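You operate a simulated robot arm through the tools that you are given. There is no shell and no other tool.

Carry out the task below with a simulated two-armed robot. There is one attempt and no reset: what you move stays moved.

TASK
Bring the flux pot to the work block and flux both tube tops.
Fine: the pot stands within a hand of the block, upright; all round each top; brush back. Set down upright: yellow flux brush.
Where things are to end (x, y in the base frame): white flux pot within 0.04 m of [0.42, -0.03].
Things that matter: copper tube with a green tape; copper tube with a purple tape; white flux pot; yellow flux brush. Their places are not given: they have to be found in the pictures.

It is judged by the outcome, as a careful person would: the job done as asked, and still so three seconds after it is handed in. It fails if anything else is knocked over, pushed out of place, dropped, spilled or broken.

THE ROBOT
Two 6-joint arms with two-finger parallel grippers on one trunk that stands fixed in place. Base frame: the origin is at the foot of the trunk, x ahead of it, y to its left, z up; the work surface is at about z = 0.8. Lengths are in m, angles in degrees, forces in N, time in s.
The left shoulder is at [0.06, 0.187, 1.147], the right one opposite. With the tool pointing down near the work surface each hand reaches from about 0.18 to 0.62 m from the base axis, measured 20 degrees to its own side. Payload 1.57 kg a hand.
The tool frame of a hand sits at the grasp point between the pads (the TCP): z along the fingers, y along the line on which they close. The tips reach 0.03 m beyond it. The gripper opens to 0.11 m. The fingers are 0.024 m wide and 0.012 m thick; the gripper's body (0.048 by 0.112 m) begins 0.078 m behind the TCP.
Orientation is told as [roll, pitch, yaw] about the base's x, y, z axes, in that order, counted from this pose: with the fingers straight down and closing along the base's y, the tool's x points along the base's -x, its y along +y and its z along -z.

THE INTERFACE
- The arms move only by the tool step_arm. It takes "left_moves", "right_moves" or both (then of equal length, played together; a hand with none holds still); each is a list of rows, each a list of 7 numbers: the turn, a rotation vector about the tool's x, y, z in degrees, then the shift along the tool's x, y, z in cm, then the closure, from 0 (fully open) to 1 (shut). In form: [[rx, ry, rz, x, y, z, gripper], ...]. A call has 1 to 20 rows; each row is the pose to reach, as a shift and turn from the pose commanded when the call began, along the tool's axes at that moment. A row lasts 0.2 s, in which the tool goes at most 0.05 m and 8.6 degrees; a call with a longer step from one row to the next is refused whole, and so is a gripper value outside its range. A pose out of reach is approached as far as the arm can. The call stops where the force on the tool passes 40 N (or 10 N more than at its start, if that is more) or the arm is blocked; 0.2 s more then pass. Each finger travels about 0.153 m/s and halts on what it meets, pressing with about 21 N; the grip force reading is that of the motor and also rises with nothing between the fingers. The clock runs only during rows and for 0.2 s after the last one: add rows that repeat a pose to give the fingers time. It gives the time, the measured TCP pose, the force on the tool (base axes), the opening and the grip force at its end, in the units of the frame above (readings bear some noise), with the torque about the TCP (base axes, N m) and any sound that the robot's microphone picked up.
- Cameras (640 x 400 px; columns grow to the right, rows downward): "scene" is now at [0.0231, 0.0176, 1.6999]; the picture's right is [0.04, -1.00, 0.00], its down [-0.74, -0.03, -0.68] and it looks along [0.68, 0.03, -0.74] (base axes); focal length 361 px, centre (320, 200). "left" rides on the left gripper at [0.07, -0.016, -0.141] in its tool frame; the picture's right is [0.23, 0.97, 0.00], its down [-0.86, 0.20, -0.48] and it looks along [-0.47, 0.11, 0.88] (tool axes); focal length 222 px, centre (320, 200). "right" rides on the right gripper at [0.07, 0.016, -0.141] in its tool frame; the picture's right is [-0.23, 0.97, 0.00], its down [-0.86, -0.20, -0.48] and it looks along [-0.47, -0.11, 0.88] (tool axes); focal length 222 px, centre (320, 200).
- camera(camera): a new picture of that camera. It takes no simulated time.
- raise_lower(by): slides the trunk up (or, below 0, down) by that many m; the arms and the scene camera ride with it, the base frame stays. It gives what a move gives, with no picture.
- turn_head(pan, tilt): turns the head with the scene camera to pan (to the left, within 86 degrees either way) and tilt (down, from -29 to 69), counted from straight ahead of the robot. It gives what a move gives.
- measure_at(camera, pixels): for up to 12 pixels [column, row] of the newest picture of that camera ("zoom" is the newest enlarged one), the place [x, y, z] in the base frame of the surface seen there, good to about 0.002 m, but the place of the scene camera against the robot may be out by one fixed shift of up to 0.018 m in any direction. It takes no simulated time.
- inspect(camera, box): a new picture of the part [left, top, right, bottom] of that camera's present view, enlarged. It takes no simulated time.
- close_job(): hands the job in; it is judged then, once.

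Open the grippers and draw the arms clear of the work before you hand the job in, unless the task says otherwise.

The tools are called after "Call:" as name(argument=value, ...) on one line, values as JSON. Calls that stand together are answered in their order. step_arm: Moves the arms, as the interface text tells. Its arguments: {"type":"object","properties":{"left_moves":{"type":"array"},"right_moves":{"type":"array"}},"required":[]} The other tools are called the same way: raise_lower (by) slides the trunk up or down; turn_head (pan, tilt) turns the head that bears the scene camera; camera (camera) takes a picture; measure_at (camera, pixels) gives the place of the surface under pixels of a picture; inspect (camera, box) takes an enlarged picture of a part of a camera's view; close_job () hands the job in.

At the start:

```text
t: 0.0
left_ee_pos: [0.4427, 0.1612, 1.2846]
left_tcp_rot: [0.0, 0.0, 0.0]
left_contact_force: [-0.4, -0.2, 0.0]
left_ft_torque: [0.01, 0.01, -0.02]
left_grip_width: 0.1099
left_finger_force: 0.1
right_ee_pos: [0.4505, -0.2256, 1.2504]
right_tcp_rot: [0.0, 0.0, 0.0]
right_contact_force: [0.8, 0.6, 0.2]
right_ft_torque: [-0.01, 0.0, -0.02]
right_grip_width: 0.11
right_finger_force: 0.0
trunk travel left (down, up): [-0.775, 0.215]
head pan, tilt: [2.5, 47.5]
```

scene: 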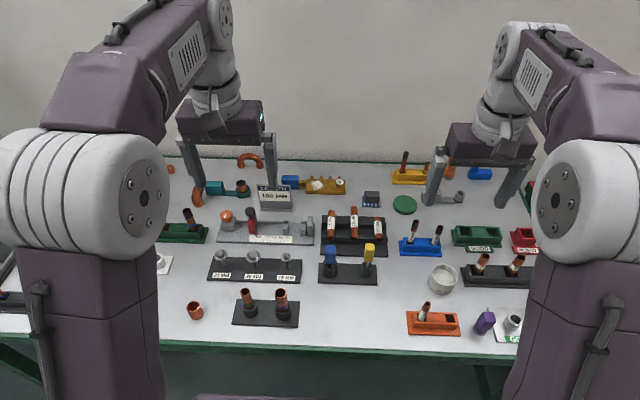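
right: 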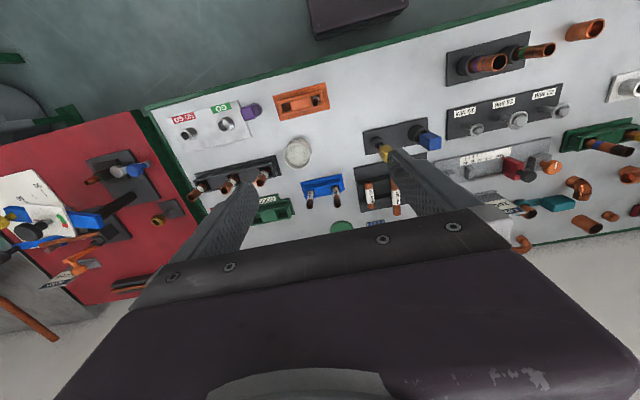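
left: 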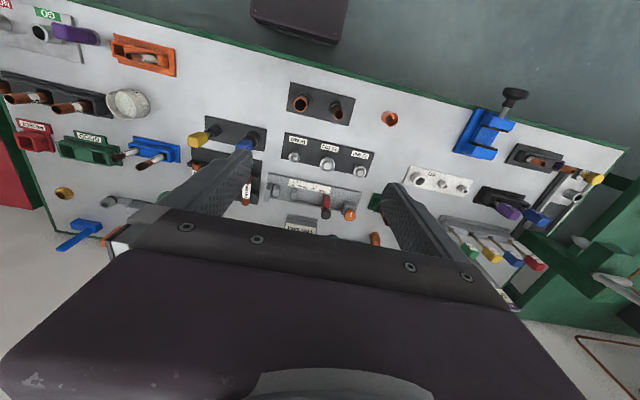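

The scene shows a white pot near (442,280), a rack with a blue and a yellow handled tool near (350,262), and a dark block with two tubes near (265,308). I'll enlarge those to identify them.

Call:
inspect(camera="scene", box=[220, 230, 400, 340])

Call:
inspect(camera="scene", box=[390, 230, 550, 345])

Call:
inspect(camera="left", box=[180, 70, 420, 220])

```text
3.56 times, centred on (310, 285) of scene
```

zoom: 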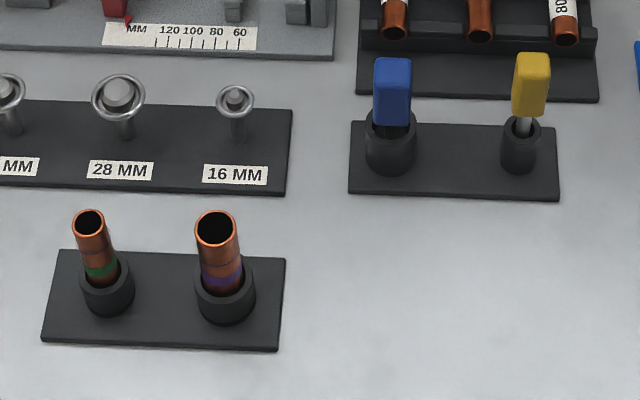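

```text
3.48 times, centred on (470, 288) of scene
```

zoom: 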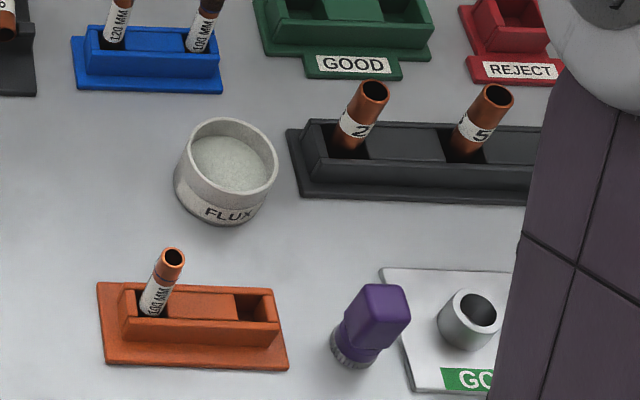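

```text
2.67 times, centred on (300, 145) of left
```

zoom: 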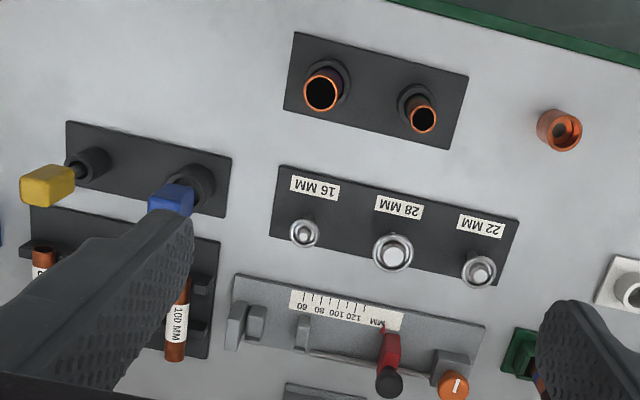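

The green-tape tube is the narrower, left one and the purple-tape tube is the wider one; the pot is labelled FLUX, and the yellow brush stands in a socket with its bristles hidden. I'll measure them with the wrist cameras, which don't have the scene camera's shift.

Call:
measure_at(camera="left", pixels=[[300, 104], [338, 113], [292, 98], [350, 125], [197, 138], [213, 131], [125, 100], [128, 117], [243, 150], [270, 110], [206, 117], [264, 150]])

Call:
measure_at(camera="right", pixels=[[298, 150], [298, 140], [298, 166], [286, 152], [312, 152], [385, 150], [382, 145], [425, 140], [488, 62], [535, 50], [330, 190], [340, 120]])

Call:
inspect(camera="right", box=[260, 100, 420, 200])

Call:
inspect(camera="right", box=[420, 20, 580, 120])

```text
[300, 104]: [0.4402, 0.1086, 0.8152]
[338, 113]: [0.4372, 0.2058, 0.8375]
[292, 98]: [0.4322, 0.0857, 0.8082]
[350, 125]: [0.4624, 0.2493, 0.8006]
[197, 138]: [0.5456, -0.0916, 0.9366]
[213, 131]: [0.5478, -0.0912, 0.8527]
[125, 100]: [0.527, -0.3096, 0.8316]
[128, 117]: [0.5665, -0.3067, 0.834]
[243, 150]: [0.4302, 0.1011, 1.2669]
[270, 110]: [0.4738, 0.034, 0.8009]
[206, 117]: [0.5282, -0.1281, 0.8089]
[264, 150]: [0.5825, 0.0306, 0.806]
```

```text
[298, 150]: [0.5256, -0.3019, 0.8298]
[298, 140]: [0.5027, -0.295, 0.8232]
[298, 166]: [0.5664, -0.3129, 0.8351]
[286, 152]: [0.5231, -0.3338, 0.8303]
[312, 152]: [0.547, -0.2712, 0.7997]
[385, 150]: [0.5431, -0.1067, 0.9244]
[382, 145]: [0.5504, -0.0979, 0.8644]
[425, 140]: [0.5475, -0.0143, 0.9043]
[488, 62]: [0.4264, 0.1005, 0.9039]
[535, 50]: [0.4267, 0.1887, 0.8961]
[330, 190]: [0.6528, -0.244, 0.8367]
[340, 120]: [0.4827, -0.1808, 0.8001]
```

```text
4.00 times, centred on (340, 150) of right
```

zoom: 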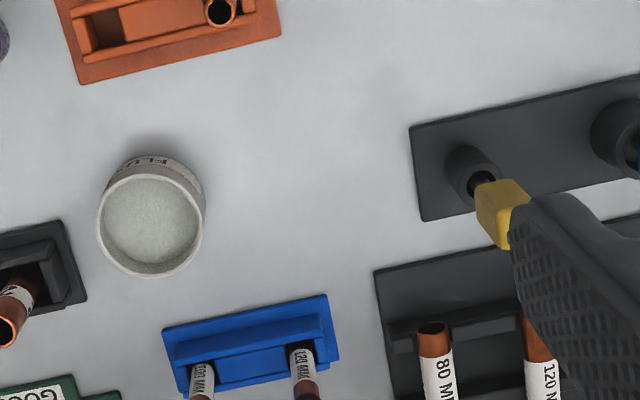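

```text
4.00 times, centred on (500, 70) of right
```

zoom: 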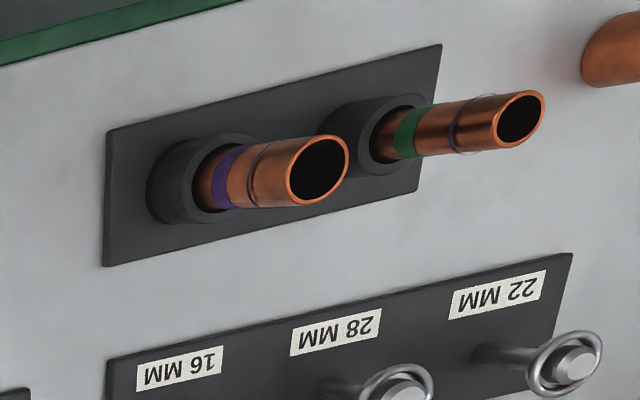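

The zoom of the right camera shows the two tubes; I'll measure the tube rims, tapes and socket rims on that newest zoom.

Call:
measure_at(camera="zoom", pixels=[[288, 180], [345, 165], [318, 203], [322, 137], [498, 130], [543, 105], [513, 148], [530, 92], [265, 185], [225, 180], [170, 200], [460, 130]])

Call:
inspect(camera="left", box=[270, 70, 370, 132])

```text
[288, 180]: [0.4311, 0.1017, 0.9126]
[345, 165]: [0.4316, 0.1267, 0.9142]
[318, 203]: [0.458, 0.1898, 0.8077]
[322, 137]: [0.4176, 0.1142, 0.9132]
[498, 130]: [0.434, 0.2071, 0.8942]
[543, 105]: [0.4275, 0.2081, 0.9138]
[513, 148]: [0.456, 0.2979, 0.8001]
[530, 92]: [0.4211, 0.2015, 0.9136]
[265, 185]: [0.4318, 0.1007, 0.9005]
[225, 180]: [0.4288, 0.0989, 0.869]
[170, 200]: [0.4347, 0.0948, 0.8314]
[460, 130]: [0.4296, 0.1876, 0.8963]
```

```text
6.40 times, centred on (320, 101) of left
```

zoom: 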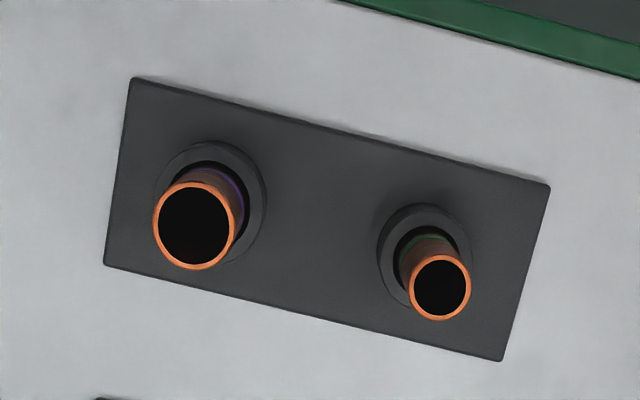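

The left-camera zoom gives both rims cleanly from above: purple rim centred near (194,225), green near (440,287). I'll measure points on the rims.

Call:
measure_at(camera="zoom", pixels=[[155, 223], [233, 228], [196, 184], [193, 267], [411, 286], [468, 288], [440, 257], [439, 318], [194, 160], [420, 215], [130, 82], [500, 358]])

```text
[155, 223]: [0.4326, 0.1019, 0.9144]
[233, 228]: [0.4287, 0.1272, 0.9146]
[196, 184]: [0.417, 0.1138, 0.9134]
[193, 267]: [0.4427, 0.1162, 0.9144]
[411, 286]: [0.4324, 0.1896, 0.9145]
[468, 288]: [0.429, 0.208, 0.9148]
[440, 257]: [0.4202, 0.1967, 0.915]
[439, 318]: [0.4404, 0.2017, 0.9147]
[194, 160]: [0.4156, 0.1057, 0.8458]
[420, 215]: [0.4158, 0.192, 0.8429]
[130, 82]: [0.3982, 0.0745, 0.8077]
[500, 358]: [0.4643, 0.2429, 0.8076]
```

Tubes found: purple rim centre about (0.430, 0.1145), green about (0.4305, 0.199), both tops at z≈0.914. Next I move the right hand back and above the pot for a closer view, and shift the left hand out to the left so it's clear.

Call:
step_arm(left_moves=[[0, 0, 0, 1, 4, 0, 0], [0, 0, 0, 2, 8, 0, 0], [0, 0, 0, 3, 12, 0, 0], [0, 0, 0, 4, 16, 0, 0], [0, 0, 0, 5, 20, 0, 0], [0, 0, 0, 5, 20, 0, 0]], right_moves=[[0, 0, 0, 0, -2, 3, 0], [0, 0, 0, 0, -4, 6, 0], [0, 0, 0, 0, -6, 9, 0], [0, 0, 0, 0, -8, 12, 0], [0, 0, 0, 0, -8, 15, 0], [0, 0, 0, 0, -8, 15, 0]])

Call:
camera(camera="right")

Call:
camera(camera="scene")

Call:
camera(camera="left")

```text
t: 1.4
left_ee_pos: [0.3911, 0.3601, 1.2836]
left_tcp_rot: [0.1, 0.0, 0.0]
left_contact_force: [0.4, 0.9, 0.6]
left_ft_torque: [0.04, -0.02, 0.0]
left_grip_width: 0.1102
left_finger_force: 0.1
right_ee_pos: [0.4503, -0.3081, 1.0992]
right_tcp_rot: [0.0, -0.1, 0.0]
right_contact_force: [0.1, -0.2, 0.3]
right_ft_torque: [-0.01, -0.04, -0.01]
right_grip_width: 0.11
right_finger_force: 0.1
trunk travel left (down, up): [-0.775, 0.215]
head pan, tilt: [2.5, 47.5]
```

```text
taken
```

right: 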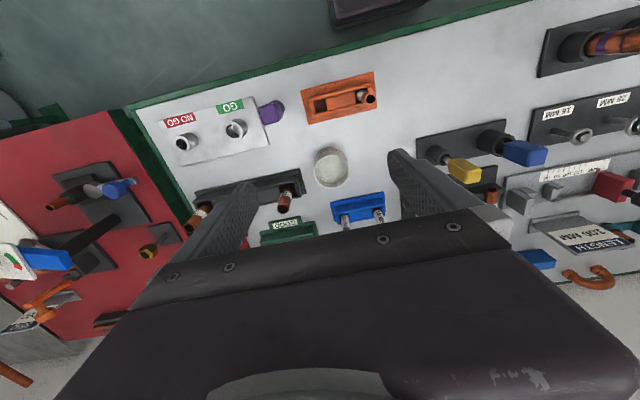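

```text
taken
```

scene: 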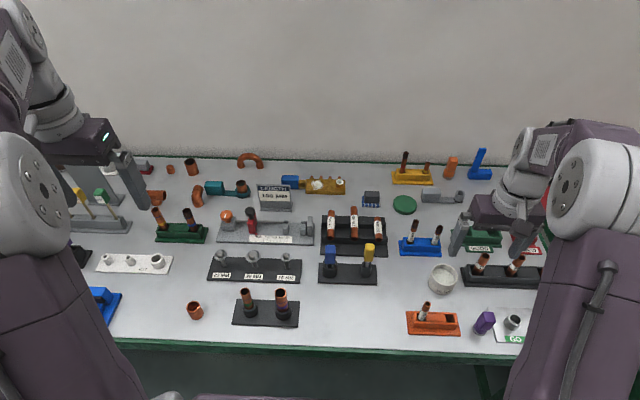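

```text
taken
```

left: 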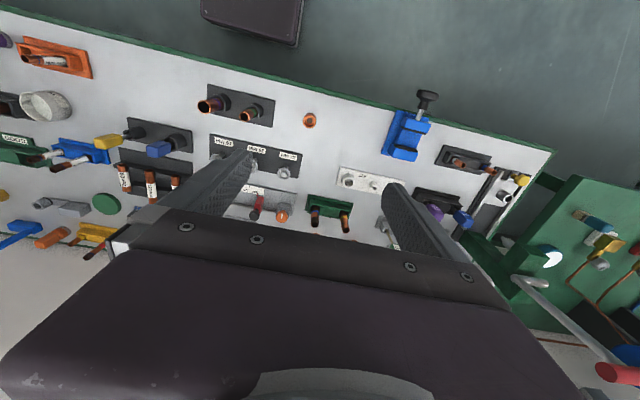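

The right camera now shows the pot at (331,167), with the grey rack on its left and the blue rack below it. I'll enlarge this and the brush area.

Call:
inspect(camera="right", box=[270, 125, 390, 200])

Call:
measure_at(camera="zoom", pixels=[[240, 235], [412, 210], [320, 130], [335, 320], [325, 225], [325, 195], [50, 300], [185, 280], [180, 330], [370, 380], [560, 370], [130, 335]])

Call:
inspect(camera="left", box=[80, 105, 200, 180])

```text
5.33 times, centred on (330, 162) of right
```

zoom: 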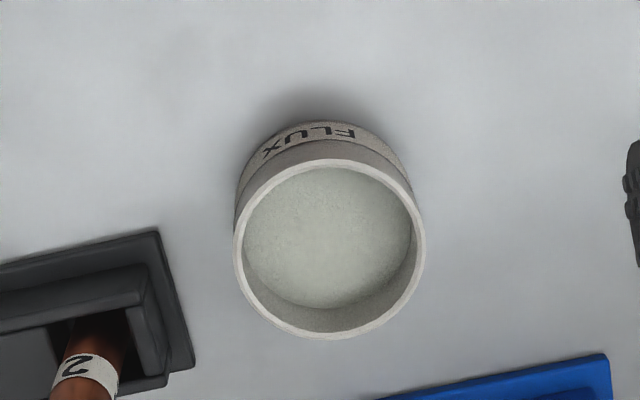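

```text
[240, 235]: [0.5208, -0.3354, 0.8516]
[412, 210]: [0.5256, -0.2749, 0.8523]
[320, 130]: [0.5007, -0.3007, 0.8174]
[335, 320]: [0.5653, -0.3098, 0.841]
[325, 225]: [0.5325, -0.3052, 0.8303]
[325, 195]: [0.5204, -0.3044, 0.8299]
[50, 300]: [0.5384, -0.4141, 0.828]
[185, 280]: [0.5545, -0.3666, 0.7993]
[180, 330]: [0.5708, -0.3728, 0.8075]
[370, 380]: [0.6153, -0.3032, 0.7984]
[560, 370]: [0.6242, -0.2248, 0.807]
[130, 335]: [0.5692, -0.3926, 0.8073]
```

```text
5.33 times, centred on (140, 142) of left
```

zoom: 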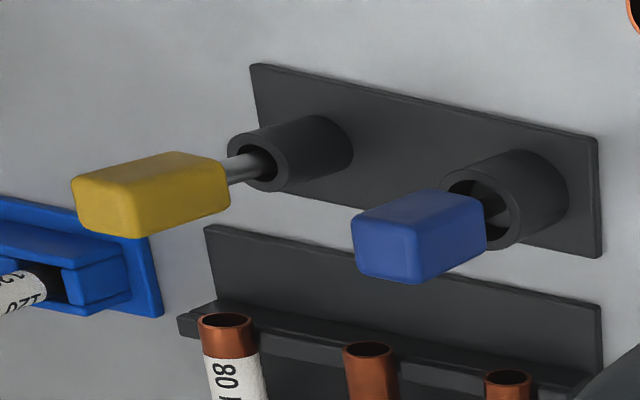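

The zoom on the left shows the yellow handle (150,195) with a metal ferrule going into its socket. I measure handle and socket, then pot rim points.

Call:
measure_at(camera="zoom", pixels=[[140, 175], [195, 160], [85, 195], [185, 220], [95, 225], [125, 205], [240, 170], [235, 150], [285, 165], [265, 185], [420, 205], [365, 245]])

Call:
inspect(camera="right", box=[300, 135, 364, 175])

Call:
inspect(camera="right", box=[300, 140, 364, 195])

```text
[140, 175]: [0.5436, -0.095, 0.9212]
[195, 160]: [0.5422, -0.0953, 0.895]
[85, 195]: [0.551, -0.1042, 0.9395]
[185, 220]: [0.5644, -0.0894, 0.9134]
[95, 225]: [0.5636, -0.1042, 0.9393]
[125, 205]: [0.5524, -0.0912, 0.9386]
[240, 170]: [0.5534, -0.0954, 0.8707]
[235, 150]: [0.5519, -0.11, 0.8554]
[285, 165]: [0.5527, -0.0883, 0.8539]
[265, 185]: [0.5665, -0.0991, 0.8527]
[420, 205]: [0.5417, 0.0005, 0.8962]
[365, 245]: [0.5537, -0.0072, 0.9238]
```

```text
10.00 times, centred on (332, 155) of right
```

zoom: 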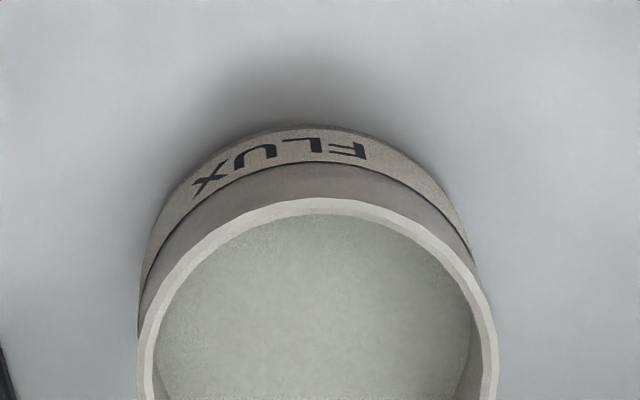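

```text
7.27 times, centred on (332, 168) of right
```

zoom: 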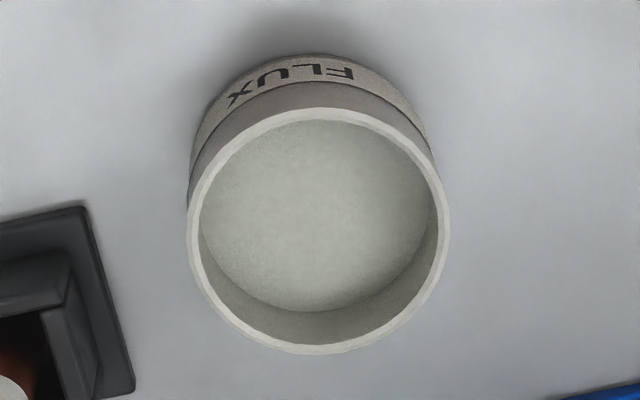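

Measuring the pot rim on the newest zoom: left (193,230), right (444,225), near (318,112), far (318,349).

Call:
measure_at(camera="zoom", pixels=[[193, 230], [444, 225], [318, 113], [318, 348], [230, 315], [405, 310], [320, 200], [60, 207], [132, 385], [60, 240], [85, 207]])

```text
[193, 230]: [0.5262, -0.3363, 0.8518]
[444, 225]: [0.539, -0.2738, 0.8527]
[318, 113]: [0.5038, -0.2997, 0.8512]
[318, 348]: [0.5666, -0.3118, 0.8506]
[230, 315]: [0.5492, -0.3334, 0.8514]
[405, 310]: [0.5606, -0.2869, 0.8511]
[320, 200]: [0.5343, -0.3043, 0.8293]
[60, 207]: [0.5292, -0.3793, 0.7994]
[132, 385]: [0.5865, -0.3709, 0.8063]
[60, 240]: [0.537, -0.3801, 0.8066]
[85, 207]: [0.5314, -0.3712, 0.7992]
```

Pot: centre ≈ (0.535, −0.3055), outside diameter ≈ 0.066, top z 0.852. I go above it at z≈0.93 with the fingers opened to about 0.09 so as to clear the grey rack, and look.

Call:
step_arm(right_moves=[[0, 0, 0, -3, 0.1, 2, 0.18], [0, 0, 0, -6, 0.2, 5, 0.18], [0, 0, 0, -8.47, 0.26, 8, 0.18], [0, 0, 0, -8.47, 0.26, 11, 0.18], [0, 0, 0, -8.47, 0.26, 14, 0.18], [0, 0, 0, -8.47, 0.26, 17, 0.18], [0, 0, 0, -8.47, 0.26, 17, 0.18]])

Call:
camera(camera="right")

Call:
camera(camera="scene")

```text
t: 3.0
left_ee_pos: [0.3919, 0.3611, 1.2839]
left_tcp_rot: [0.1, -0.1, 0.0]
left_contact_force: [-0.9, 0.3, 0.0]
left_ft_torque: [0.01, 0.0, 0.02]
left_grip_width: 0.1102
left_finger_force: 0.0
right_ee_pos: [0.5344, -0.3038, 0.93]
right_tcp_rot: [-0.1, -0.1, -0.1]
right_contact_force: [0.3, -0.5, 0.7]
right_ft_torque: [0.0, 0.02, 0.0]
right_grip_width: 0.0902
right_finger_force: 0.1
trunk travel left (down, up): [-0.775, 0.215]
head pan, tilt: [2.5, 47.5]
```

```text
taken
```

right: 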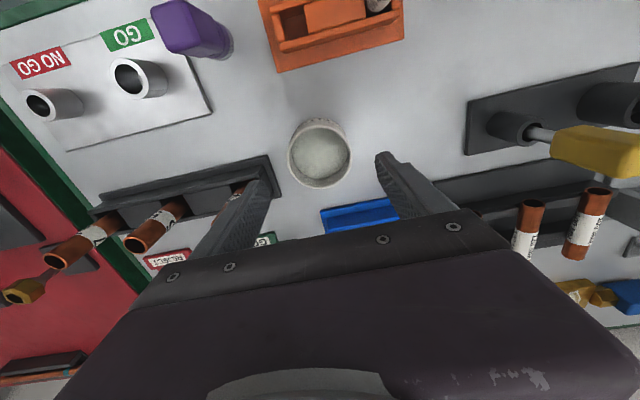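

```text
taken
```

scene: 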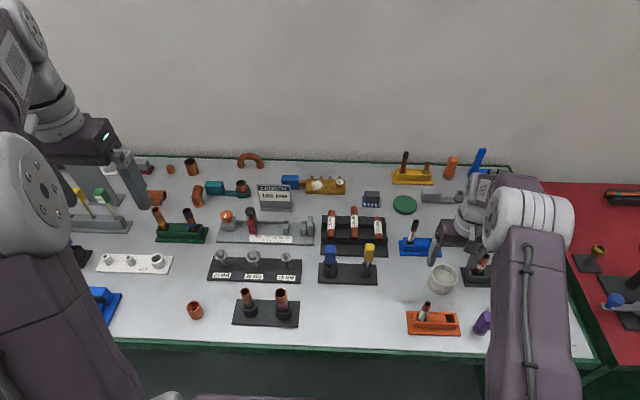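

The pot (320,153) sits between the fingers; a tube in the grey rack pokes up behind the left-hand-side finger around (237,188). I'll enlarge to check clearance and remeasure the rim.

Call:
inspect(camera="right", box=[200, 100, 420, 237])

Call:
measure_at(camera="right", pixels=[[290, 154], [349, 152], [318, 124], [322, 185], [237, 187], [255, 160], [275, 182], [240, 190], [240, 210], [180, 205], [140, 245]])

```text
2.91 times, centred on (310, 168) of right
```

zoom: 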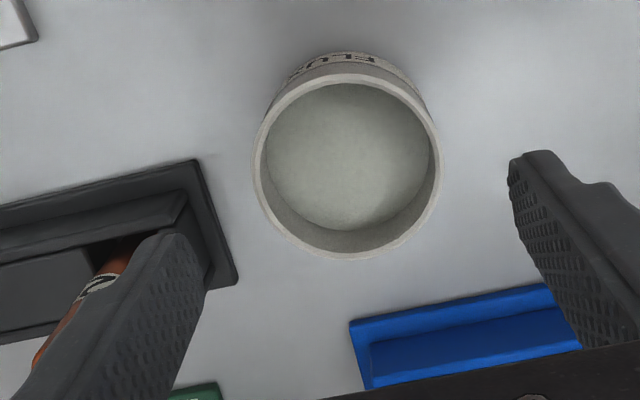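

```text
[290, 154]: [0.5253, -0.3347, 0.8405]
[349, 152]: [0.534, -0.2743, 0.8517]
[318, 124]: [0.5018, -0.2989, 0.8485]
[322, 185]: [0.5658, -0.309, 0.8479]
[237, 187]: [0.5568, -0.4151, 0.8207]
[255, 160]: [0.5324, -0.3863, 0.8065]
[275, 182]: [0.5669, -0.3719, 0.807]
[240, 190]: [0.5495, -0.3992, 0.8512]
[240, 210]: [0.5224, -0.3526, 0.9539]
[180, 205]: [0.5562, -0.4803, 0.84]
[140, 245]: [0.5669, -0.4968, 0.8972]
```

The tube stands at y≈−0.40 and the finger's outer face is at −0.36, so it's clear. I descend straight down to z≈0.838 and close on the pot.

Call:
step_arm(right_moves=[[0, 0, 0, 0, -0.1, 3, 0.18], [0, 0, 0, 0, -0.1, 6, 0.18], [0, 0, 0, 0, -0.1, 8, 0.18], [0, 0, 0, 0, -0.1, 9.2, 0.18], [0, 0, 0, 0, -0.1, 9.2, 0.18]])

Call:
camera(camera="right")

```text
t: 4.2
left_ee_pos: [0.3922, 0.3604, 1.2832]
left_tcp_rot: [0.0, 0.1, 0.0]
left_contact_force: [0.3, 0.0, -0.2]
left_ft_torque: [0.02, 0.04, 0.02]
left_grip_width: 0.1101
left_finger_force: 0.1
right_ee_pos: [0.535, -0.3046, 0.8363]
right_tcp_rot: [0.0, 0.0, 0.0]
right_contact_force: [-0.2, -0.5, 0.1]
right_ft_torque: [-0.01, -0.02, 0.01]
right_grip_width: 0.0902
right_finger_force: 0.1
trunk travel left (down, up): [-0.775, 0.215]
head pan, tilt: [2.5, 47.5]
```

```text
taken
```

right: 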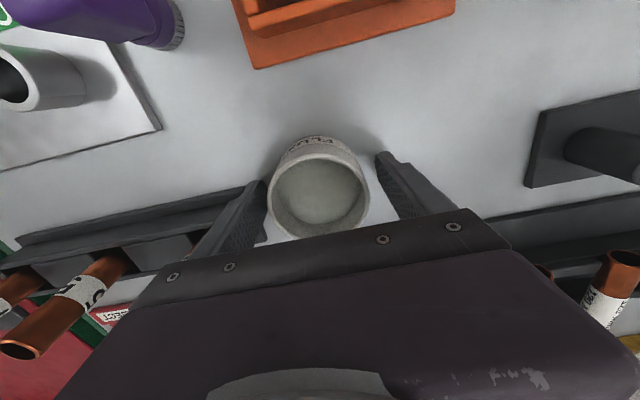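

The fingers straddle the pot evenly around (318,195). I close in steps.

Call:
step_arm(right_moves=[[0, 0, 0, 0, 0, 0, 0.28], [0, 0, 0, 0, 0, 0, 0.36], [0, 0, 0, 0, 0, 0, 0.44], [0, 0, 0, 0, 0, 0, 0.55], [0, 0, 0, 0, 0, 0, 0.55]])

```text
t: 5.4
left_ee_pos: [0.3916, 0.3603, 1.2839]
left_tcp_rot: [0.0, 0.0, 0.0]
left_contact_force: [0.3, 0.4, -0.3]
left_ft_torque: [-0.02, -0.03, 0.06]
left_grip_width: 0.1101
left_finger_force: 0.0
right_ee_pos: [0.534, -0.3041, 0.8375]
right_tcp_rot: [0.0, 0.0, 0.0]
right_contact_force: [-0.6, -0.2, 0.9]
right_ft_torque: [0.0, 0.03, 0.0]
right_grip_width: 0.0674
right_finger_force: 20.8
trunk travel left (down, up): [-0.775, 0.215]
head pan, tilt: [2.5, 47.5]
```

Gripped at 0.067 m with 21 N. I lift the pot 15 cm gently and keep it level.

Call:
step_arm(right_moves=[[0, 0, 0, 0, 0, -0.5, 0.55], [0, 0, 0, 0, 0, -1.5, 0.55], [0, 0, 0, 0, 0, -3, 0.55], [0, 0, 0, 0, 0, -5, 0.55], [0, 0, 0, 0, 0, -7, 0.55], [0, 0, 0, 0, 0, -9, 0.55], [0, 0, 0, 0, 0, -11, 0.55], [0, 0, 0, 0, 0, -13, 0.55], [0, 0, 0, 0, 0, -14.3, 0.55], [0, 0, 0, 0, 0, -15, 0.55], [0, 0, 0, 0, 0, -15, 0.55]])

Call:
camera(camera="scene")

Call:
camera(camera="right")

```text
t: 7.8
left_ee_pos: [0.3926, 0.36, 1.284]
left_tcp_rot: [0.0, 0.1, -0.1]
left_contact_force: [0.1, 0.6, -0.2]
left_ft_torque: [0.0, -0.01, 0.0]
left_grip_width: 0.1101
left_finger_force: 0.1
right_ee_pos: [0.5339, -0.3057, 0.9871]
right_tcp_rot: [0.0, -0.1, 0.0]
right_contact_force: [0.3, -0.1, -1.6]
right_ft_torque: [-0.01, 0.01, 0.0]
right_grip_width: 0.0672
right_finger_force: 20.3
trunk travel left (down, up): [-0.775, 0.215]
head pan, tilt: [2.5, 47.5]
```

```text
taken
```

scene: 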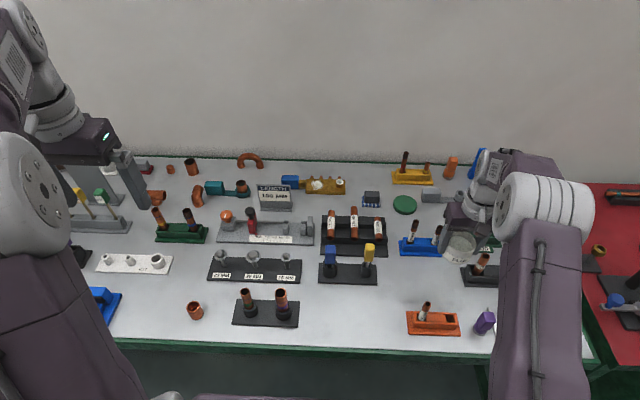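

```text
taken
```

right: 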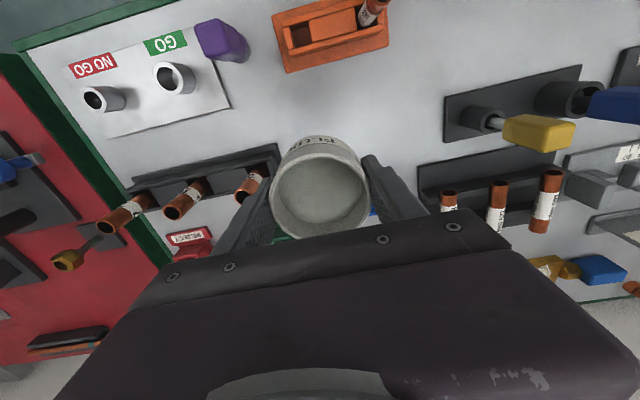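

The pot is lifted level in the grip at (319,190). I now carry it across to above (0.42, −0.027).

Call:
step_arm(right_moves=[[0, 0, 0, 0.4, 0.5, 0, 0.55], [0, 0, 0, 1.2, 1.5, 0, 0.55], [0, 0, 0, 2.2, 3, 0, 0.55], [0, 0, 0, 3.2, 5, 0, 0.55], [0, 0, 0, 4.2, 7, 0, 0.55], [0, 0, 0, 5.2, 9, 0, 0.55], [0, 0, 0, 6.2, 11, 0, 0.55], [0, 0, 0, 7.2, 13, 0, 0.55], [0, 0, 0, 8.2, 15, 0, 0.55], [0, 0, 0, 9.2, 17, 0, 0.55], [0, 0, 0, 10, 19, 0, 0.55], [0, 0, 0, 10.6, 21, 0, 0.55], [0, 0, 0, 11, 23, 0, 0.55], [0, 0, 0, 11.3, 25, 0, 0.55], [0, 0, 0, 11.45, 26.5, 0, 0.55], [0, 0, 0, 11.45, 27.4, 0, 0.55], [0, 0, 0, 11.45, 27.8, 0, 0.55], [0, 0, 0, 11.45, 27.8, 0, 0.55]])

Call:
camera(camera="scene")

Call:
camera(camera="right")

Call:
camera(camera="left")

```text
t: 11.6
left_ee_pos: [0.3931, 0.361, 1.2832]
left_tcp_rot: [0.1, 0.0, 0.0]
left_contact_force: [1.0, 1.1, 0.5]
left_ft_torque: [-0.01, 0.0, -0.02]
left_grip_width: 0.1099
left_finger_force: 0.1
right_ee_pos: [0.4213, -0.027, 0.9879]
right_tcp_rot: [0.0, 0.0, 0.0]
right_contact_force: [-0.4, -1.0, -1.0]
right_ft_torque: [0.01, 0.01, 0.0]
right_grip_width: 0.0673
right_finger_force: 21.0
trunk travel left (down, up): [-0.775, 0.215]
head pan, tilt: [2.5, 47.5]
```

```text
taken
```

scene: 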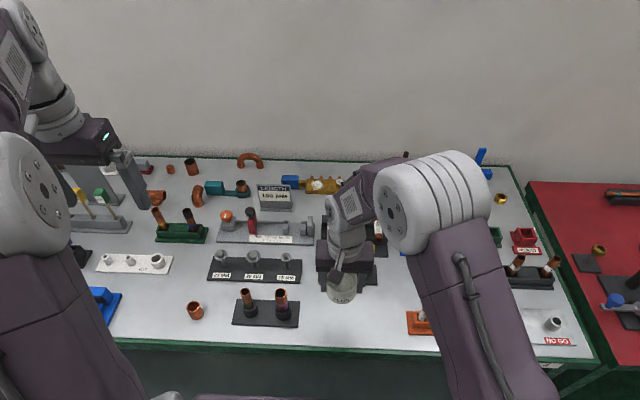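

```text
taken
```

right: 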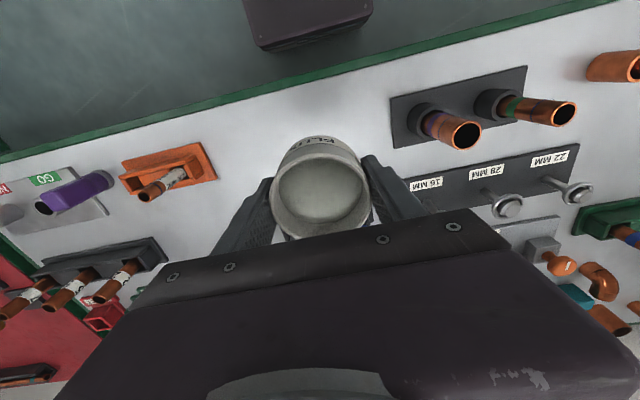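

```text
taken
```

left: 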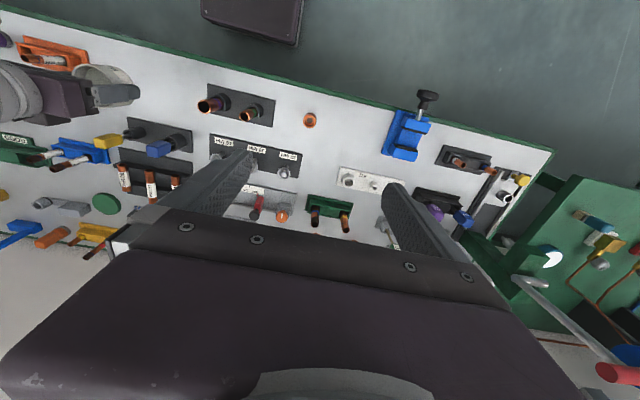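

Position is (0.421, −0.027), above clear table. I lower 14.8 cm, slowing at the end, then the last bit.

Call:
step_arm(right_moves=[[0, 0, 0, 0, 0, 0.5, 0.55], [0, 0, 0, 0, 0, 1.5, 0.55], [0, 0, 0, 0, 0, 3, 0.55], [0, 0, 0, 0, 0, 5, 0.55], [0, 0, 0, 0, 0, 7, 0.55], [0, 0, 0, 0, 0, 9, 0.55], [0, 0, 0, 0, 0, 11, 0.55], [0, 0, 0, 0, 0, 12.5, 0.55], [0, 0, 0, 0, 0, 13.7, 0.55], [0, 0, 0, 0, 0, 14.4, 0.55], [0, 0, 0, 0, 0, 14.8, 0.55], [0, 0, 0, 0, 0, 15.0, 0.55], [0, 0, 0, 0, 0, 15.0, 0.55]])

Call:
camera(camera="right")

```text
t: 14.4
left_ee_pos: [0.3925, 0.3601, 1.2833]
left_tcp_rot: [0.0, -0.1, 0.1]
left_contact_force: [1.0, -0.1, 0.3]
left_ft_torque: [-0.03, -0.03, 0.0]
left_grip_width: 0.11
left_finger_force: 0.0
right_ee_pos: [0.42, -0.0268, 0.8381]
right_tcp_rot: [-0.1, 0.0, 0.0]
right_contact_force: [0.0, 0.0, -2.2]
right_ft_torque: [-0.02, 0.02, 0.03]
right_grip_width: 0.0673
right_finger_force: 20.6
trunk travel left (down, up): [-0.775, 0.215]
head pan, tilt: [2.5, 47.5]
```

```text
taken
```

right: 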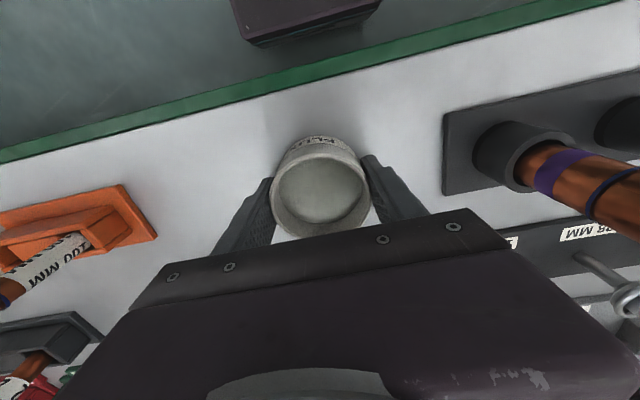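

Force still shows about the pot's weight (−2.2 N), so it may be just hovering; I press down in 1 mm steps to find contact.

Call:
step_arm(right_moves=[[0, 0, 0, 0, 0, 0.05, 0.55], [0, 0, 0, 0, 0, 0.1, 0.55], [0, 0, 0, 0, 0, 0.1, 0.55]])

```text
t: 15.2
left_ee_pos: [0.3909, 0.3597, 1.2839]
left_tcp_rot: [0.0, 0.0, 0.0]
left_contact_force: [0.0, -0.1, 0.7]
left_ft_torque: [0.0, -0.02, 0.03]
left_grip_width: 0.1101
left_finger_force: 0.0
right_ee_pos: [0.4207, -0.0269, 0.8383]
right_tcp_rot: [-0.1, -0.1, 0.0]
right_contact_force: [1.9, -2.2, 10.7]
right_ft_torque: [0.29, 0.09, -0.01]
right_grip_width: 0.0674
right_finger_force: 21.1
trunk travel left (down, up): [-0.775, 0.215]
head pan, tilt: [2.5, 47.5]
```

The pot is on the table (10.7 N upward). I open slowly to ~0.09, then rise straight up and back for a look.

Call:
step_arm(right_moves=[[0, 0, 0, 0, 0, 0.02, 0.38], [0, 0, 0, 0, 0, 0.0, 0.33], [0, 0, 0, 0, 0, 0, 0.25], [0, 0, 0, 0, 0, 0, 0.18], [0, 0, 0, 0, 0, 0, 0.18], [0, 0, 0, 0, 0, -2, 0.18], [0, 0, 0, 0, 0, -5, 0.18], [0, 0, 0, 0, 0, -9, 0.18], [0, 0, 0, 0, 0, -13, 0.18], [0, 0, 0, 0, 0, -17, 0.18], [0, 0, 0, 0, 0, -21, 0.18], [0, 0, 0, 0, 0, -21, 0.18]])

Call:
camera(camera="right")

Call:
camera(camera="scene")

```text
t: 17.8
left_ee_pos: [0.3919, 0.3599, 1.2829]
left_tcp_rot: [-0.1, 0.1, 0.1]
left_contact_force: [0.5, 0.2, 0.9]
left_ft_torque: [-0.01, 0.06, 0.01]
left_grip_width: 0.1099
left_finger_force: 0.0
right_ee_pos: [0.4228, -0.0271, 1.0465]
right_tcp_rot: [-0.1, 0.0, -0.1]
right_contact_force: [-0.6, -0.9, 0.0]
right_ft_torque: [0.0, 0.0, 0.03]
right_grip_width: 0.0902
right_finger_force: 0.0
trunk travel left (down, up): [-0.775, 0.215]
head pan, tilt: [2.5, 47.5]
```

```text
taken
```

right: 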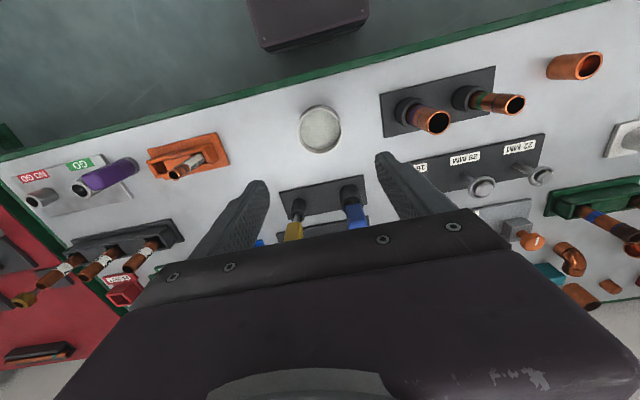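

```text
taken
```

scene: 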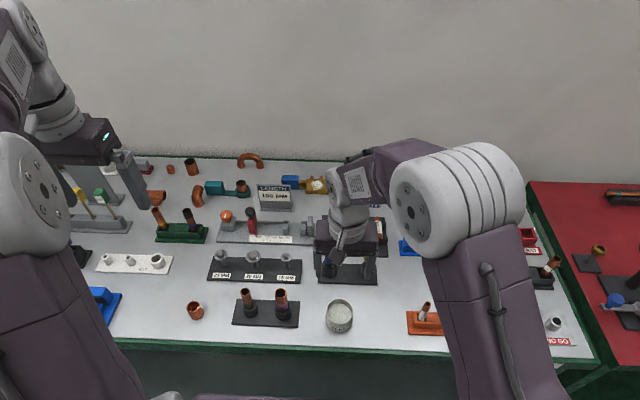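

The pot stands at (320,129) in the right view, upright and free. Now I place the right hand behind the brush to view its handle closely.

Call:
step_arm(right_moves=[[0, 0, 0, -2, -3, -2, 0.18], [0, 0, 0, -3.5, -6, -2, 0.18], [0, 0, 0, -3.5, -7.2, -2, 0.18], [0, 0, 0, -3.5, -7.2, -2, 0.18]])

Call:
inspect(camera="right", box=[240, 110, 400, 210])

Call:
measure_at(camera="right", pixels=[[320, 129]])

Call:
inspect(camera="left", box=[80, 105, 200, 180])

```text
t: 18.8
left_ee_pos: [0.3917, 0.3603, 1.2838]
left_tcp_rot: [0.0, 0.0, 0.0]
left_contact_force: [0.2, 0.0, -0.2]
left_ft_torque: [0.0, -0.03, 0.01]
left_grip_width: 0.11
left_finger_force: 0.1
right_ee_pos: [0.4557, -0.0994, 1.0665]
right_tcp_rot: [0.0, 0.0, 0.0]
right_contact_force: [0.4, 0.9, 0.5]
right_ft_torque: [0.0, -0.02, -0.03]
right_grip_width: 0.0902
right_finger_force: 0.0
trunk travel left (down, up): [-0.775, 0.215]
head pan, tilt: [2.5, 47.5]
```

```text
4.00 times, centred on (320, 160) of right
```

zoom: 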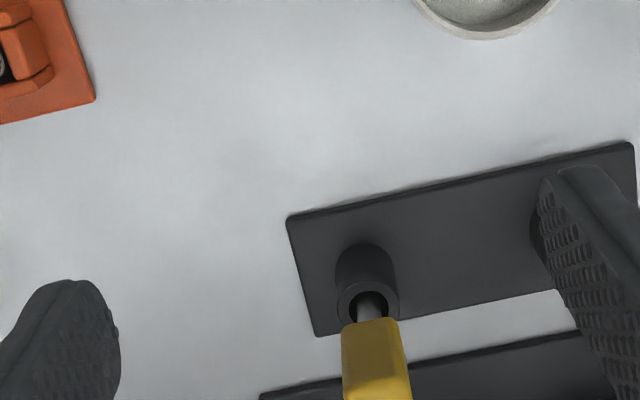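

```text
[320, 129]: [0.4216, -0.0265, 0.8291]
```

```text
5.33 times, centred on (140, 142) of left
```

zoom: 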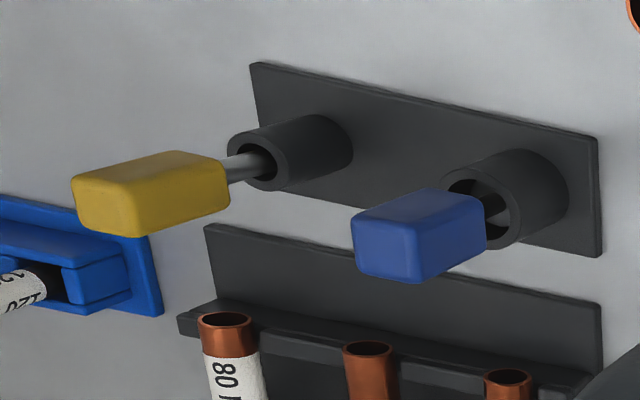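

The pot's flux centre measures about (0.4216, −0.0265). Now I enlarge the yellow handle, which sits around right-camera (333,205).

Call:
inspect(camera="right", box=[296, 165, 376, 215])

Call:
measure_at(camera="zoom", pixels=[[235, 270], [335, 270], [240, 330], [345, 330], [285, 250], [285, 225], [285, 375], [250, 376], [350, 374], [240, 180], [355, 225], [285, 280]])

```text
8.00 times, centred on (336, 190) of right
```

zoom: 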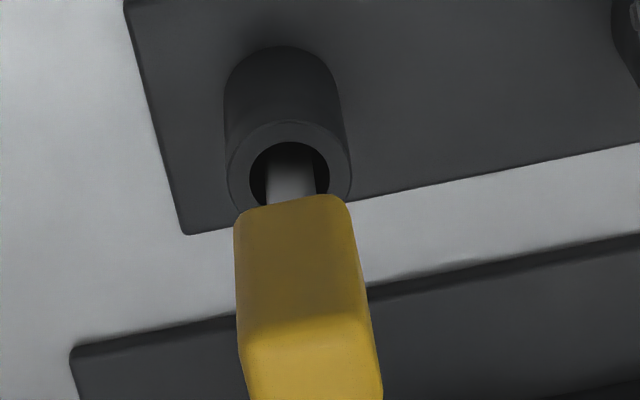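

```text
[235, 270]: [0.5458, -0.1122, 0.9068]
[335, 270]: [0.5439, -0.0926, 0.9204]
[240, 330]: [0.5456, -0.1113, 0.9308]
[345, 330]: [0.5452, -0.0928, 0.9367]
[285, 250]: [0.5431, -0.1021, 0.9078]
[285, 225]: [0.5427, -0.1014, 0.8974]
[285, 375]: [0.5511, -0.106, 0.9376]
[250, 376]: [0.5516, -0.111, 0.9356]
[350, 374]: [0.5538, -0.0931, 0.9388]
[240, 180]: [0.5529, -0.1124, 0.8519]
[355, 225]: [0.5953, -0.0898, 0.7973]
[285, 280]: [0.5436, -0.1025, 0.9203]
```

Handle: x 0.543–0.565, y −0.112…−0.091, z 0.89–0.939, vertical; centre (0.554, −0.102). I go over it with the fingers 0.06 open and stop with the tips at z≈0.97 to check.

Call:
step_arm(right_moves=[[0, 0, 0, -3, 0, 0, 0.3], [0, 0, 0, -6, -0.1, 0, 0.45], [0, 0, 0, -9, -0.2, 1, 0.455], [0, 0, 0, -9.8, -0.26, 4, 0.455], [0, 0, 0, -9.8, -0.26, 6.6, 0.455], [0, 0, 0, -9.8, -0.26, 6.6, 0.455]])

Call:
camera(camera="right")

Call:
inspect(camera="left", box=[40, 80, 200, 180])

```text
t: 20.2
left_ee_pos: [0.3914, 0.3611, 1.2826]
left_tcp_rot: [0.0, 0.0, 0.0]
left_contact_force: [-0.4, -0.4, -0.4]
left_ft_torque: [0.0, -0.02, 0.01]
left_grip_width: 0.1098
left_finger_force: 0.1
right_ee_pos: [0.5552, -0.1018, 1.001]
right_tcp_rot: [0.0, 0.0, 0.0]
right_contact_force: [-0.3, 0.2, 0.5]
right_ft_torque: [0.01, 0.01, 0.03]
right_grip_width: 0.0599
right_finger_force: 0.1
trunk travel left (down, up): [-0.775, 0.215]
head pan, tilt: [2.5, 47.5]
```

```text
taken
```

right: 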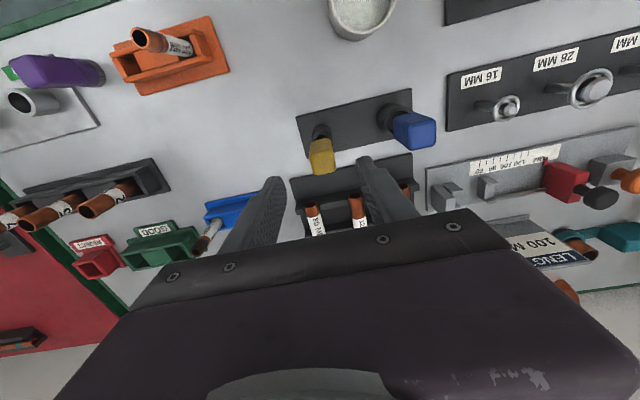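

```text
4.00 times, centred on (120, 130) of left
```

zoom: 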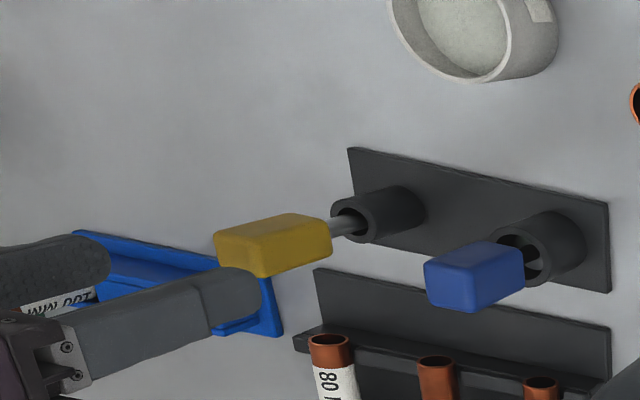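

The fingers line up either side of the yellow handle (321,154). I check how near the tall tubes behind are, and the handle top once more.

Call:
measure_at(camera="right", pixels=[[312, 208], [356, 200], [321, 165], [309, 155], [333, 150], [321, 145]])

Call:
measure_at(camera="zoom", pixels=[[225, 240], [270, 250], [330, 340], [435, 365], [325, 250]])

```text
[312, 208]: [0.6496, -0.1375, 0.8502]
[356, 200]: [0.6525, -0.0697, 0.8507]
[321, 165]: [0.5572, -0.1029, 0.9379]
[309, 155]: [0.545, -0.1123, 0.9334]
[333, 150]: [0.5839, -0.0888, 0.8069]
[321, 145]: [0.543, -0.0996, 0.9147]
```

```text
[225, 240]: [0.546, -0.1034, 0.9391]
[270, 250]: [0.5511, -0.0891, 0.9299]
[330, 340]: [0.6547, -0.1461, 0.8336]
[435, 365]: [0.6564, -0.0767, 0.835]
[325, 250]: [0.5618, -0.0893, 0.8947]
```

Everything behind is ≥0.09 m away and low. I descend 8.2 cm so the pads cover the handle, then close.

Call:
step_arm(right_moves=[[0, 0, 0, 0.1, 0.05, 3, 0.455], [0, 0, 0, 0.1, 0.05, 6, 0.455], [0, 0, 0, 0.1, 0.05, 8.2, 0.455], [0, 0, 0, 0.1, 0.05, 8.2, 0.455], [0, 0, 0, 0.1, 0.05, 8.2, 0.6], [0, 0, 0, 0.1, 0.05, 8.2, 0.7], [0, 0, 0, 0.1, 0.05, 8.2, 0.78], [0, 0, 0, 0.1, 0.05, 8.2, 0.9], [0, 0, 0, 0.1, 0.05, 8.2, 0.9]])

Call:
inspect(camera="left", box=[40, 80, 200, 180])

```text
t: 22.2
left_ee_pos: [0.3913, 0.3606, 1.2835]
left_tcp_rot: [0.0, 0.1, 0.0]
left_contact_force: [-0.1, 0.1, -0.1]
left_ft_torque: [0.05, 0.04, -0.01]
left_grip_width: 0.1099
left_finger_force: 0.0
right_ee_pos: [0.5543, -0.1019, 0.9189]
right_tcp_rot: [0.1, 0.1, 0.0]
right_contact_force: [-1.0, -0.2, 0.3]
right_ft_torque: [0.0, 0.0, 0.0]
right_grip_width: 0.0236
right_finger_force: 21.3
trunk travel left (down, up): [-0.775, 0.215]
head pan, tilt: [2.5, 47.5]
```

```text
4.00 times, centred on (120, 130) of left
```

zoom: 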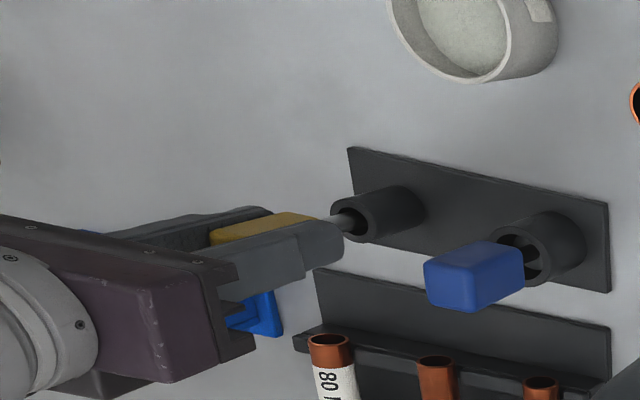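

The brush is gripped (0.0236 m, 21 N) at TCP (0.5543, −0.1019, 0.9189). I lift it straight up 12 cm and look at the bristles.

Call:
step_arm(right_moves=[[0, 0, 0, 0, 0, -0.7, 0.9], [0, 0, 0, 0, 0, -2, 0.9], [0, 0, 0, 0, 0, -4, 0.9], [0, 0, 0, 0, 0, -6, 0.9], [0, 0, 0, 0, 0, -8, 0.9], [0, 0, 0, 0, 0, -10, 0.9], [0, 0, 0, 0, 0, -12, 0.9], [0, 0, 0, 0, 0, -12, 0.9]])

Call:
camera(camera="right")

Call:
camera(camera="left")

Call:
inspect(camera="scene", box=[300, 180, 460, 280])

```text
t: 24.0
left_ee_pos: [0.3928, 0.3604, 1.2827]
left_tcp_rot: [0.0, -0.1, -0.1]
left_contact_force: [0.8, 0.3, -0.5]
left_ft_torque: [0.0, 0.0, 0.0]
left_grip_width: 0.1099
left_finger_force: 0.0
right_ee_pos: [0.5538, -0.1003, 1.0394]
right_tcp_rot: [0.0, 0.1, 0.0]
right_contact_force: [-0.3, 0.9, -0.2]
right_ft_torque: [0.01, 0.01, -0.02]
right_grip_width: 0.0232
right_finger_force: 21.0
trunk travel left (down, up): [-0.775, 0.215]
head pan, tilt: [2.5, 47.5]
```

```text
taken
```

right: 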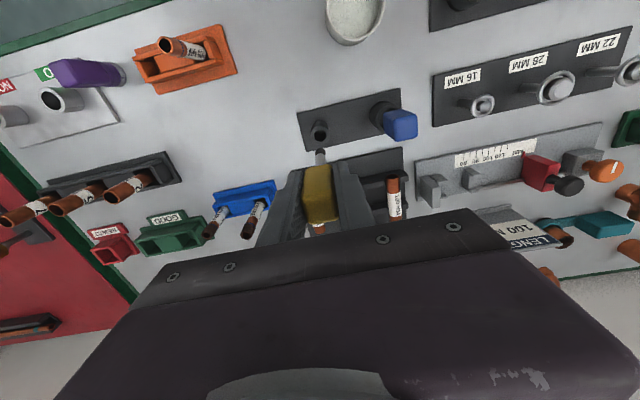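

```text
taken
```

left: 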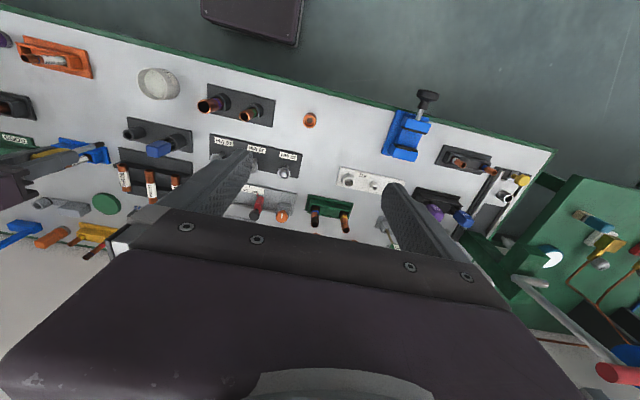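

```text
4.00 times, centred on (380, 230) of scene
```

zoom: 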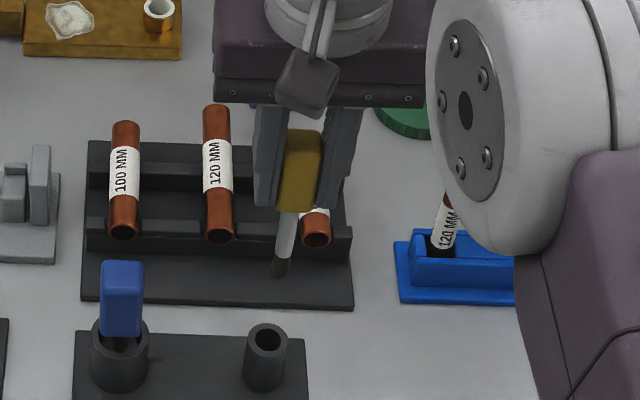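

The brush is out, with a ferrule and short dark bristles (scene zoom (280,270)). I measure the tip from the wrist cameras.

Call:
measure_at(camera="zoom", pixels=[[280, 274], [281, 265], [284, 255], [290, 220], [295, 200]])

Call:
inspect(camera="left", box=[20, 125, 132, 195])

Call:
inspect(camera="right", box=[280, 120, 360, 170])

```text
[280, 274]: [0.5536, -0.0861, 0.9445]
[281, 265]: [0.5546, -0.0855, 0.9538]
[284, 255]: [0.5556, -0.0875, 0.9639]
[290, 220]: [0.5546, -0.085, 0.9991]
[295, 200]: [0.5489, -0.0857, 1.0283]
```

```text
5.71 times, centred on (76, 160) of left
```

zoom: 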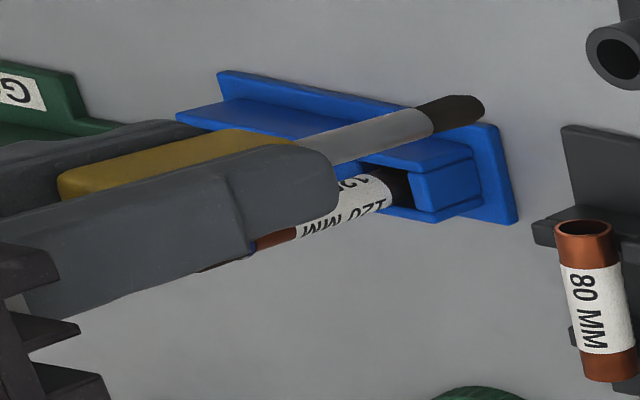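

```text
8.00 times, centred on (320, 145) of right
```

zoom: 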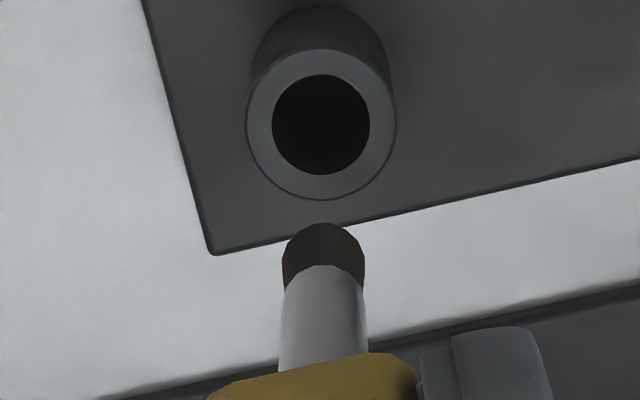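

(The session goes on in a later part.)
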